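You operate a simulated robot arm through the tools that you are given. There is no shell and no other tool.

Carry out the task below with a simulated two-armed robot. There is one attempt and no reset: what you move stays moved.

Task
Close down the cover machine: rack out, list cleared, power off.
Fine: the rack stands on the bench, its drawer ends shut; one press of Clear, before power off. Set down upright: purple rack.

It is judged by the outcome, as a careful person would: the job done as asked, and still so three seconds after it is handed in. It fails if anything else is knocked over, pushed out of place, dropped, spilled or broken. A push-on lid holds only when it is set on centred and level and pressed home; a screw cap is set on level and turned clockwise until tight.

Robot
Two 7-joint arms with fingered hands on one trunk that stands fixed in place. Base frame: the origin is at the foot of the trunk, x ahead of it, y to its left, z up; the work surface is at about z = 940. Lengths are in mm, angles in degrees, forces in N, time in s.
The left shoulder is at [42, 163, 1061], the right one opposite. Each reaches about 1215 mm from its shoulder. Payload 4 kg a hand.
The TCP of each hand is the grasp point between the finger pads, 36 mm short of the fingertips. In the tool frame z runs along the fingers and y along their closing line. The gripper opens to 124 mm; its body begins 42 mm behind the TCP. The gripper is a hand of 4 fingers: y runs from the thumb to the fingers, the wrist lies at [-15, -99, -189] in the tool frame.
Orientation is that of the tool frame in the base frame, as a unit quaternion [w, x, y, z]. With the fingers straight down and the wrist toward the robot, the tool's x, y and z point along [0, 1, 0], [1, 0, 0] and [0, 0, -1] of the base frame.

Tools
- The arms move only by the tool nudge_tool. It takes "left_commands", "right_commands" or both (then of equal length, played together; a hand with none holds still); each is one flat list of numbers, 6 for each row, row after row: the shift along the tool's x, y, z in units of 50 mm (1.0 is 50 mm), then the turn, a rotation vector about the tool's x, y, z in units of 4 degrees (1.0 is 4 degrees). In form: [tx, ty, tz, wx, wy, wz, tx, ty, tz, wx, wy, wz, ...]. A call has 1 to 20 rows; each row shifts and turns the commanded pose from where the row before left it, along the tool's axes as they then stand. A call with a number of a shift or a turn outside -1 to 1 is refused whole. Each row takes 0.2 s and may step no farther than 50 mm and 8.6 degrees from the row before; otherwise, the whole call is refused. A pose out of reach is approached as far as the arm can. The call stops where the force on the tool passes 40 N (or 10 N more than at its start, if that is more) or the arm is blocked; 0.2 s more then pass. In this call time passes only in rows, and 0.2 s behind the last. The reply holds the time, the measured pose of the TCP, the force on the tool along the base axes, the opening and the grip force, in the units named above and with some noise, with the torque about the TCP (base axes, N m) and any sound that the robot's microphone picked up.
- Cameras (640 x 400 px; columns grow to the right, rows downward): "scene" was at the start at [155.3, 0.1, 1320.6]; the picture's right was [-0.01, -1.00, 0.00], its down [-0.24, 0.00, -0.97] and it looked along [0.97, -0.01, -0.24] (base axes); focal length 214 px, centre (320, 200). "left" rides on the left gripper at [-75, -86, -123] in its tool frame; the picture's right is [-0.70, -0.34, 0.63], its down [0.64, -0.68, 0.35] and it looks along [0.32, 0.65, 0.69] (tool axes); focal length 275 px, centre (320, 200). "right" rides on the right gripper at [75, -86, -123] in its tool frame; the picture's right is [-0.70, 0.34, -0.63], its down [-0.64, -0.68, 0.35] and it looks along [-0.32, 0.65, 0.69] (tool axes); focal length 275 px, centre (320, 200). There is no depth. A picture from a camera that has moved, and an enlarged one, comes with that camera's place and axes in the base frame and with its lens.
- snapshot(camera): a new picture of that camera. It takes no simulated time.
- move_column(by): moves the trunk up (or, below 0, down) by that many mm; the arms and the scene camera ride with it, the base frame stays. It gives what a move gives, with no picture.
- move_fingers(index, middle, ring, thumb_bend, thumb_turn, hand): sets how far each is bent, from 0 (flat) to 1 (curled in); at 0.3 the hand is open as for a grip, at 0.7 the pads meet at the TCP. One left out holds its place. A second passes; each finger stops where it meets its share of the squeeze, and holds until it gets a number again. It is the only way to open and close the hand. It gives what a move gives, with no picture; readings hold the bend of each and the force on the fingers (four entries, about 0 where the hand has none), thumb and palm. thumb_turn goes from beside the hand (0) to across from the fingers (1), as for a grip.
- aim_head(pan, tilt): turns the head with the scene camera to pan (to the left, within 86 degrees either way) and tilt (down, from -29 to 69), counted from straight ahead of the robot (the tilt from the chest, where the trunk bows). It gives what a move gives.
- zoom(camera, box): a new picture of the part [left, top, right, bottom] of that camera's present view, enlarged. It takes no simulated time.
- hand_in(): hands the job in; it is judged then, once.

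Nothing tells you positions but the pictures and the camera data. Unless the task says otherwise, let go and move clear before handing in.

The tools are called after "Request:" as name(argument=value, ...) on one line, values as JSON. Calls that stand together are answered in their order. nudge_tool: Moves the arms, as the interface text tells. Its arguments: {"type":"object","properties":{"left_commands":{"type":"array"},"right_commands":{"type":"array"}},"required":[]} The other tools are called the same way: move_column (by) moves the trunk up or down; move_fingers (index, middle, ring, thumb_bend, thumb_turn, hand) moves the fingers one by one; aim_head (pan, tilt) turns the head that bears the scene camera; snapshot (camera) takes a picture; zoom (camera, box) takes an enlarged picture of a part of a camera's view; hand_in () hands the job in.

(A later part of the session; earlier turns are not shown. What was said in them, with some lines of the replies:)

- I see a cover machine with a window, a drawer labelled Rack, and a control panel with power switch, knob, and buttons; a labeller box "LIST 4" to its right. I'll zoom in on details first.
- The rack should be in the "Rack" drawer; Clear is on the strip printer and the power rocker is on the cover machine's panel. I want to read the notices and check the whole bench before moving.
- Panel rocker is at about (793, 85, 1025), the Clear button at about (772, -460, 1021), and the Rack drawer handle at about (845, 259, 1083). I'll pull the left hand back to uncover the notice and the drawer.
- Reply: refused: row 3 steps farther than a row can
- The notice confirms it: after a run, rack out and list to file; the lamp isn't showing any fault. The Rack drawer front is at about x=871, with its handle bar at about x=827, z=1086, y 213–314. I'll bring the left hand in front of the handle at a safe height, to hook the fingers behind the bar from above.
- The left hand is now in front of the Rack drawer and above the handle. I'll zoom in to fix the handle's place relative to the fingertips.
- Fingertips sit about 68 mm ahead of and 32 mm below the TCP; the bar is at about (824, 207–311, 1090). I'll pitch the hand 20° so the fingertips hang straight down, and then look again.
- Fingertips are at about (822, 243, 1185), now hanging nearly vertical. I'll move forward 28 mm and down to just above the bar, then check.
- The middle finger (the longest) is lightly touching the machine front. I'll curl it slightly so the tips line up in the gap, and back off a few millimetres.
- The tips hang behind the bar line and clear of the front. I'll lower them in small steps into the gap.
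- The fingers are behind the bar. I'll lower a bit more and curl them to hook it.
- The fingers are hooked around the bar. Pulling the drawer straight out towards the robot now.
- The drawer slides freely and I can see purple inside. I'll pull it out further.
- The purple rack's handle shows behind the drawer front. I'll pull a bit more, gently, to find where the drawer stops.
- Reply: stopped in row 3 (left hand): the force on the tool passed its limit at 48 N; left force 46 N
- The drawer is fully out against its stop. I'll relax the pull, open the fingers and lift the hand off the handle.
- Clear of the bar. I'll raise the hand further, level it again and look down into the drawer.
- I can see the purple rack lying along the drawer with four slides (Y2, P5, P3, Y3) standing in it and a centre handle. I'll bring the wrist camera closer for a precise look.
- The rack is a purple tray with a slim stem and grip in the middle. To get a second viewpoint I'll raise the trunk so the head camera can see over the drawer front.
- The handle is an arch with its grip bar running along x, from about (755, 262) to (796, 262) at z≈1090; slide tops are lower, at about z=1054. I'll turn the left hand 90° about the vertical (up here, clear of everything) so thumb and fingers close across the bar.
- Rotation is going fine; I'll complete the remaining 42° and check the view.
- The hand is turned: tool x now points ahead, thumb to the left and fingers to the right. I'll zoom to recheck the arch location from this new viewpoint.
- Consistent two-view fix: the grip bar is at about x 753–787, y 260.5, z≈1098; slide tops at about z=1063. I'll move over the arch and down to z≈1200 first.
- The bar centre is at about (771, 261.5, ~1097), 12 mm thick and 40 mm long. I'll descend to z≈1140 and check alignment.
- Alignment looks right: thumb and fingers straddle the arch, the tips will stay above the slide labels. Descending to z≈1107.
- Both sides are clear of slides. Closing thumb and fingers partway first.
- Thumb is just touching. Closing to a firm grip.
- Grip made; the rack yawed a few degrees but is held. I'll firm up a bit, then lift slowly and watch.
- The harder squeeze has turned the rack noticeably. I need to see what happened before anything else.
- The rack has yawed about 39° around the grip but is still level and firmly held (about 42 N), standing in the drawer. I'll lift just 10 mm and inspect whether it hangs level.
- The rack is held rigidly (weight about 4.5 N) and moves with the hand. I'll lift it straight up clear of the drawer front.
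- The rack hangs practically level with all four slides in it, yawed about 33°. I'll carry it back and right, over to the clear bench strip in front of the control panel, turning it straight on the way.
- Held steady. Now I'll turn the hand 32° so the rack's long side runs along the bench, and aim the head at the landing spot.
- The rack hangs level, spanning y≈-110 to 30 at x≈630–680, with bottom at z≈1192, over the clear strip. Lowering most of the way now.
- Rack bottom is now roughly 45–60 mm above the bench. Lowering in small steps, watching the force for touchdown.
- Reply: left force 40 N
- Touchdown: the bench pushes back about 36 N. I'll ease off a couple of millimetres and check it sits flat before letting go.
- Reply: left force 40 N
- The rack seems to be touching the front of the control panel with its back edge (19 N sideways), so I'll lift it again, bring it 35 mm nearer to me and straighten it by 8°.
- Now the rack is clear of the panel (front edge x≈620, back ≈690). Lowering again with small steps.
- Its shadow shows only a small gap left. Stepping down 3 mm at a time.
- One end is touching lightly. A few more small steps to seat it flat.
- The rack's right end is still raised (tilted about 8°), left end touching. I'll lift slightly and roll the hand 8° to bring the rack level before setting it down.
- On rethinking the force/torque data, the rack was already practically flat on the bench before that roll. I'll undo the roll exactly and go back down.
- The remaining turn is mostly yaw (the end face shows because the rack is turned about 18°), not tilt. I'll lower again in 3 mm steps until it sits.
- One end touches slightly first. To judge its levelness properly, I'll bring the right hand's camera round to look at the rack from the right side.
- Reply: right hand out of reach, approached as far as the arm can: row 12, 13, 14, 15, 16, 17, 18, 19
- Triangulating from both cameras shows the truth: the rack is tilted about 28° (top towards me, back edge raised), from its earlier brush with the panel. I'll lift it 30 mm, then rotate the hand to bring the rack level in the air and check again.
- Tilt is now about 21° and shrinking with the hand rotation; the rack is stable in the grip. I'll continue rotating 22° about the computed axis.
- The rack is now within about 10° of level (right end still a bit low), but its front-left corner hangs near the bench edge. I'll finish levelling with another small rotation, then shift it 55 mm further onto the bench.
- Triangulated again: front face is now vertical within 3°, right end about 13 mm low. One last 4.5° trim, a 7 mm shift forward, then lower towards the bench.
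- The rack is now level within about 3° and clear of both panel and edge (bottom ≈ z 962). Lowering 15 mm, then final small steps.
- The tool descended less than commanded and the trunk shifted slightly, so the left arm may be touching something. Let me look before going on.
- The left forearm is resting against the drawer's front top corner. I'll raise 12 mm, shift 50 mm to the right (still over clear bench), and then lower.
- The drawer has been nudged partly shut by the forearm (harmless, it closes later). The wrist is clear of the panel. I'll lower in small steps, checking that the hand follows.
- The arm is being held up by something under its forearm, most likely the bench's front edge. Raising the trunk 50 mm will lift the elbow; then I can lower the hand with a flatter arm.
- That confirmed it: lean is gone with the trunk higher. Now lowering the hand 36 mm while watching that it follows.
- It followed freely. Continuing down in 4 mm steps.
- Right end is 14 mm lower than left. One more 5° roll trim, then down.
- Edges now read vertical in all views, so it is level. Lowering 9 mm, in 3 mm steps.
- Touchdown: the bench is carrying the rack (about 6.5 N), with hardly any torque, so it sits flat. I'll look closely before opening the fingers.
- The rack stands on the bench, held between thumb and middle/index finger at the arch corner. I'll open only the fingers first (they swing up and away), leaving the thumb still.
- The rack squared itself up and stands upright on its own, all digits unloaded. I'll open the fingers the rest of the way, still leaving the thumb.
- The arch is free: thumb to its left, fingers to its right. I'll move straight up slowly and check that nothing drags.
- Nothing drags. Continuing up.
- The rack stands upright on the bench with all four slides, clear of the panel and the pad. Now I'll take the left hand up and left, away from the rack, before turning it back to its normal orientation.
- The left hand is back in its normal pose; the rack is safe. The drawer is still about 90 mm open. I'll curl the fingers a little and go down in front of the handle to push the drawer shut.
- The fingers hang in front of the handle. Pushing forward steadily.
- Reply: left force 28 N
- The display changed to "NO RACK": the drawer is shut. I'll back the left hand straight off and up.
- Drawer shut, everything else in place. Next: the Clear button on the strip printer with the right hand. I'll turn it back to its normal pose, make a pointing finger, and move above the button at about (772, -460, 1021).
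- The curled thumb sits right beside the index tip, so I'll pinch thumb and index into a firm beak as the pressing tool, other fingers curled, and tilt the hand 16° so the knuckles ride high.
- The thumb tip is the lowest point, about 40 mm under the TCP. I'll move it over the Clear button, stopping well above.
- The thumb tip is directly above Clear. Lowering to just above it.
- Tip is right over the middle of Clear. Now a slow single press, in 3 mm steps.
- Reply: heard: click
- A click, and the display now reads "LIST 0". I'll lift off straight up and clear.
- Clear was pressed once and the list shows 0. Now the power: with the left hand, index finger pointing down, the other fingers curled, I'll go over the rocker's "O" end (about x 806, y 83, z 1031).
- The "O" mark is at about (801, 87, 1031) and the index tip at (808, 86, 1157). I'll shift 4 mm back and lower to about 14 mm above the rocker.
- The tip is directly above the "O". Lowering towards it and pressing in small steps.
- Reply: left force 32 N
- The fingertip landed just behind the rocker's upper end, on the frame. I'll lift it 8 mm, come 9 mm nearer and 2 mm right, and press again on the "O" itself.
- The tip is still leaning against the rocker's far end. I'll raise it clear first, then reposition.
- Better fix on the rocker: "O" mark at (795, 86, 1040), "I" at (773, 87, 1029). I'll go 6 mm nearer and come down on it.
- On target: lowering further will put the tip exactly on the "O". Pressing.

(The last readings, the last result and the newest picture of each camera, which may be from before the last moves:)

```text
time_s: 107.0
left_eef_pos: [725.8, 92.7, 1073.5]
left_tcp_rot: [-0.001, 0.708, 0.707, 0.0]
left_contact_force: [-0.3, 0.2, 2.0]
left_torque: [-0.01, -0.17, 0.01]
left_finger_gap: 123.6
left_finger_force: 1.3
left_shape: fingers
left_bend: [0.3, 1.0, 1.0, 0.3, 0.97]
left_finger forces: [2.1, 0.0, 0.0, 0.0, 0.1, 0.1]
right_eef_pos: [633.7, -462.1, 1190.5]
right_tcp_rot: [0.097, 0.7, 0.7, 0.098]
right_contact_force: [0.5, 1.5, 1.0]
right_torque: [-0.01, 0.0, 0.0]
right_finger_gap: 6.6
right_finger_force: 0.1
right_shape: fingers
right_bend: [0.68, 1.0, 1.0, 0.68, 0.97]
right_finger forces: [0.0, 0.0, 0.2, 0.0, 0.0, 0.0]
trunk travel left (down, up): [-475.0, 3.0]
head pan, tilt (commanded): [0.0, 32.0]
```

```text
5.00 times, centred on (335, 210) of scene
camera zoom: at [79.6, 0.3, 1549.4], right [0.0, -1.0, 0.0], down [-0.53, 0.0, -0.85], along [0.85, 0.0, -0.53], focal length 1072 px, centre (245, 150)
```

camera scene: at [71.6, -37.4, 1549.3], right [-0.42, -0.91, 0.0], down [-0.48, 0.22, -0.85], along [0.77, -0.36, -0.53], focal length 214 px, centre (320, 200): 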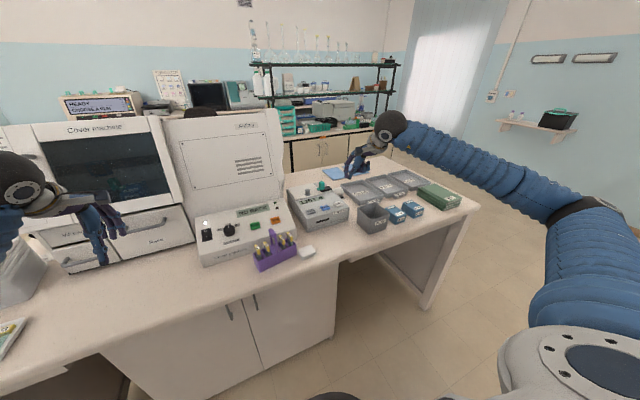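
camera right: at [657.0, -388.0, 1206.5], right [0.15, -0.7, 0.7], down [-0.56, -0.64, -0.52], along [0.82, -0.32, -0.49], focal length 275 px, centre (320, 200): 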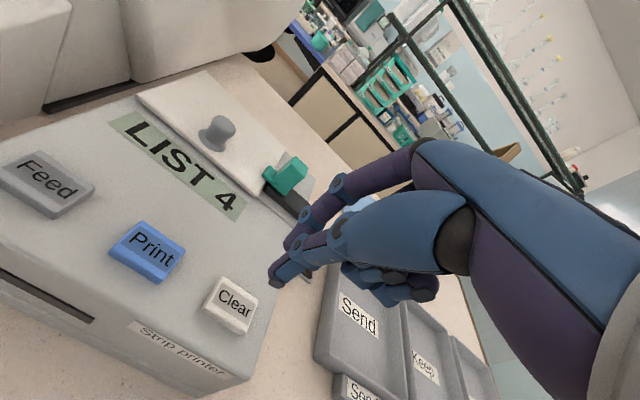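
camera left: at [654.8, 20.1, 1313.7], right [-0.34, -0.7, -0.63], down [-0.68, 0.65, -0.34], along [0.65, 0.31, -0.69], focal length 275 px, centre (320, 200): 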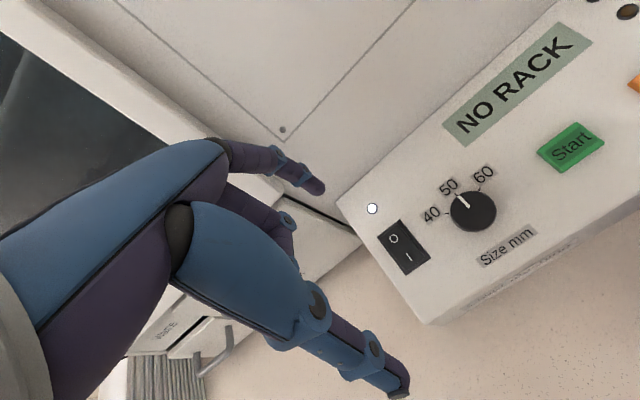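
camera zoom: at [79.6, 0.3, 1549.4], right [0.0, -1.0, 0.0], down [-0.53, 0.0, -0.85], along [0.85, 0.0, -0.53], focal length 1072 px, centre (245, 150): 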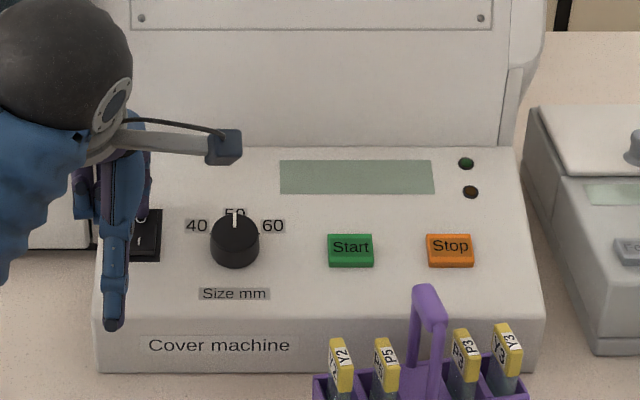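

The power lamp and the displays went dark: power is off. Lifting the hand straight up off the switch and back to a clear position.

Request:
nudge_tool(left_commands=[0, 0, -0.5, 0, 0, 0, 0, 0, -0.9, 0, 0, 0, 0, 0, -0.9, 0, 0, 0, 0, 0, -0.9, 0, 0, 0, 0.8, 0, 0, 0, 0, 0, 0.8, 0, 0, 0, 0, 0, 0.8, 0, 0, 0, 0, 0, 0, -0.9, 0, 0, 0, 0, 0, -0.9, 0, 0, 0, 0, 0, -0.9, 0, 0, 0, 0], right_commands=[0, 0, -0.5, 0, 0, 0, 0, 0, -0.5, 0, 0, 0, 0, 0, -0.5, 0, 0, 0, 0, 0, -0.5, 0, 0, 0, 0, 0, 0, 0, 0, 0, 0, 0, 0, 0, 0, 0, 0, 0, 0, 0, 0, 0, 0, 0, 0, 0, 0, 0, 0, 0, 0, 0, 0, 0, 0, 0, 0, 0, 0, 0])

Request:
snapshot(camera="scene")

Request:
zoom(camera="scene", box=[180, 150, 420, 280])

Request:
snapshot(camera="left")

```text
time_s: 109.2
left_eef_pos: [590.0, 213.2, 1235.1]
left_tcp_rot: [-0.002, 0.708, 0.706, -0.001]
left_contact_force: [-0.7, 0.4, -0.4]
left_torque: [-0.02, 0.01, -0.01]
left_finger_gap: 123.5
left_finger_force: 0.0
left_shape: fingers
left_bend: [0.3, 1.0, 1.0, 0.3, 0.98]
left_finger forces: [0.1, 0.0, 0.0, 0.0, 0.0, 0.0]
right_eef_pos: [604.8, -462.5, 1288.2]
right_tcp_rot: [0.099, 0.701, 0.699, 0.099]
right_contact_force: [-0.4, -0.5, 0.1]
right_torque: [-0.02, -0.06, 0.01]
right_finger_gap: 6.6
right_finger_force: 0.0
right_shape: fingers
right_bend: [0.68, 1.0, 1.0, 0.68, 0.97]
right_finger forces: [0.0, 0.0, 0.0, 0.0, 0.1, 0.1]
trunk travel left (down, up): [-475.0, 3.0]
head pan, tilt (commanded): [0.0, 32.0]
```

```text
taken
camera scene: at [78.9, 0.8, 1549.4], right [0.0, -1.0, 0.0], down [-0.53, 0.0, -0.85], along [0.85, 0.0, -0.53], focal length 214 px, centre (320, 200)
```

scene: 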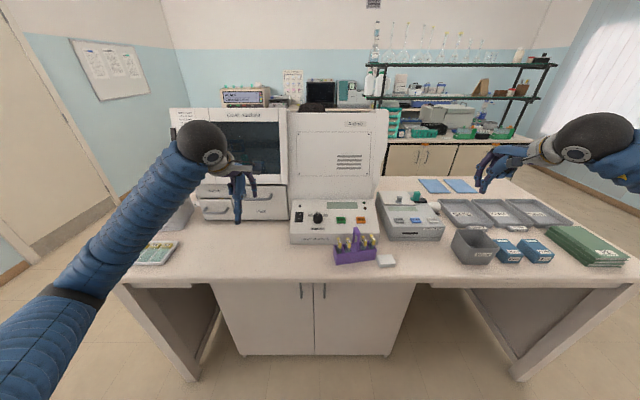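

```text
2.67 times, centred on (300, 215) of scene
camera zoom: at [78.9, 0.8, 1549.4], right [0.0, -1.0, 0.0], down [-0.53, 0.0, -0.85], along [0.85, 0.0, -0.53], focal length 572 px, centre (373, 160)
```

zoom: 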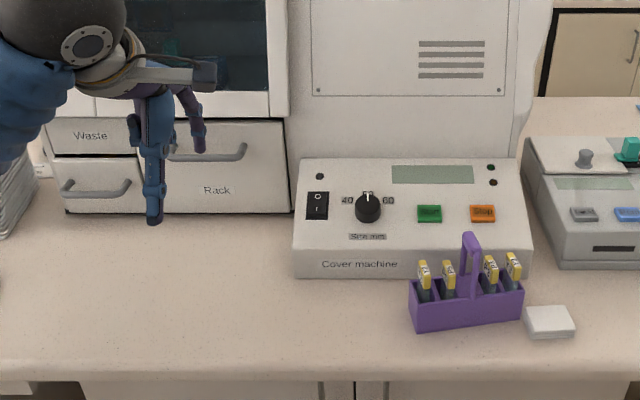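

```text
taken
camera left: at [504.2, 138.3, 1358.0], right [-0.34, -0.7, -0.63], down [-0.68, 0.65, -0.34], along [0.65, 0.31, -0.69], focal length 275 px, centre (320, 200)
```

left: 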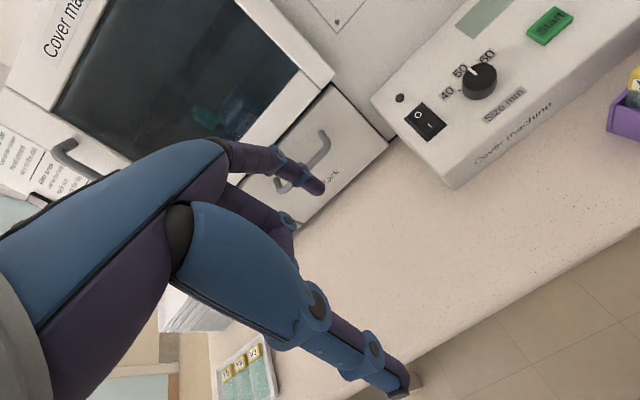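

Everything reads off: lamp dark, display blank, rocker on "O". A last close check of the rack and the drawer.

Request:
zoom(camera="scene", box=[325, 215, 405, 275])

Request:
zoom(camera="left", box=[200, 40, 480, 240])

Request:
zoom(camera="scene", box=[190, 170, 300, 240])

Request:
zoom(camera="scene", box=[370, 170, 640, 280])

```text
6.67 times, centred on (365, 245) of scene
camera zoom: at [78.9, 0.8, 1549.4], right [0.0, -1.0, 0.0], down [-0.53, 0.0, -0.85], along [0.85, 0.0, -0.53], focal length 1430 px, centre (20, -100)
```

zoom: 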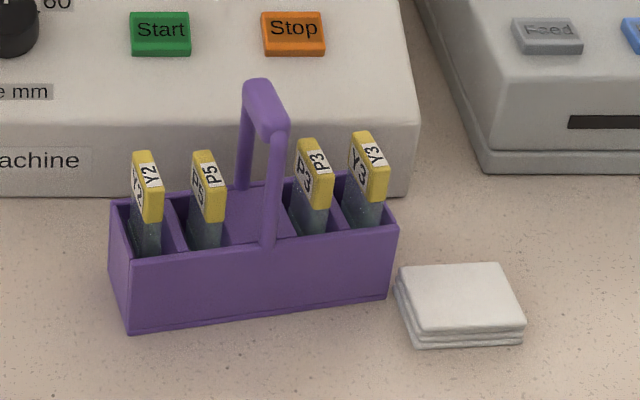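

```text
2.00 times, centred on (340, 140) of left
camera zoom: at [504.2, 138.3, 1358.0], right [-0.34, -0.7, -0.63], down [-0.68, 0.65, -0.34], along [0.65, 0.31, -0.69], focal length 551 px, centre (280, 320)
```

zoom: 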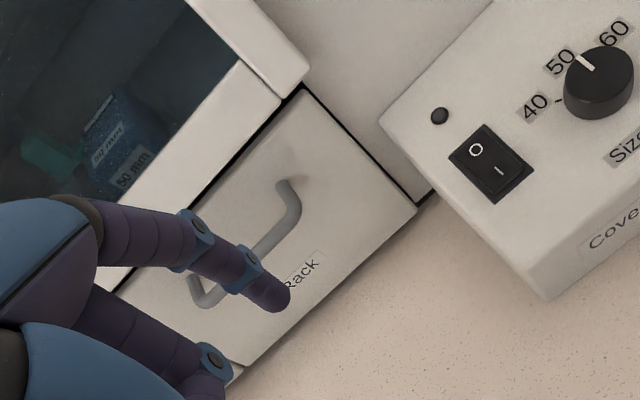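

```text
5.71 times, centred on (245, 205) of scene
camera zoom: at [78.9, 0.8, 1549.4], right [0.0, -1.0, 0.0], down [-0.53, 0.0, -0.85], along [0.85, 0.0, -0.53], focal length 1226 px, centre (749, 171)
```

zoom: 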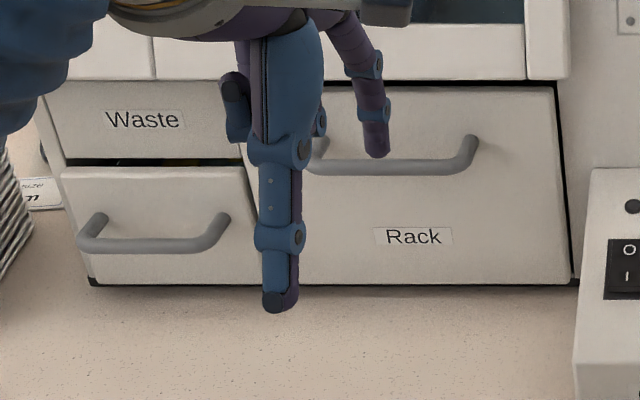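

```text
2.37 times, centred on (505, 225) of scene
camera zoom: at [78.9, 0.8, 1549.4], right [0.0, -1.0, 0.0], down [-0.53, 0.0, -0.85], along [0.85, 0.0, -0.53], focal length 508 px, centre (-118, 141)
```

zoom: 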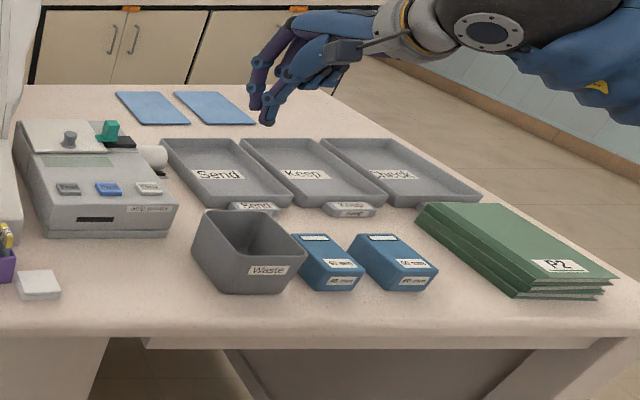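

The purple rack stands upright on the bench with all four slides in it. The Rack drawer is shut, the list was cleared with one press before switching off, and the rocker is on "O" with lamp and display dark. Both hands are clear of everything and nothing else has moved, so I'm handing in.

Request:
hand_in()

```text
The job is handed in.
```

The cover machine is closed down, and I have handed the job in. I don't have the judge's result.

- **Rack:** the purple rack stands upright on the bench in front of the control panel, with all four slides (Y2, P5, P3, Y3) still in it.
- **Drawer:** the Rack drawer is shut. The display changed from "OPEN" to "NO RACK" as it closed.
- **List:** I pressed Clear once, before power off. The microphone heard one click, and the strip printer went from "LIST 4" to "LIST 0".
- **Power:** the rocker is on "O". The lamp and both displays are dark.

Four things went less smoothly than the result suggests:

- **Rack in the grip:** the rack turned and tilted in the hand. On the first attempt to set it down it seems to have touched the front of the control panel, pushing with about 20 N. I lifted it, levelled it and set it down clear of the panel. In the pictures the panel looked to be in the same place afterwards.
- **Arm contacts:** the left forearm nudged the open drawer partly shut. It also rested on something for a moment, most likely the bench's front edge. I saw no damage from either.
- **Power switch:** my first try at the switch landed on the frame behind it, with about 31 N, before I pressed the "O".
- **Rack position:** the rack stands close beside the white pads on the bench. They look to be where they were before.
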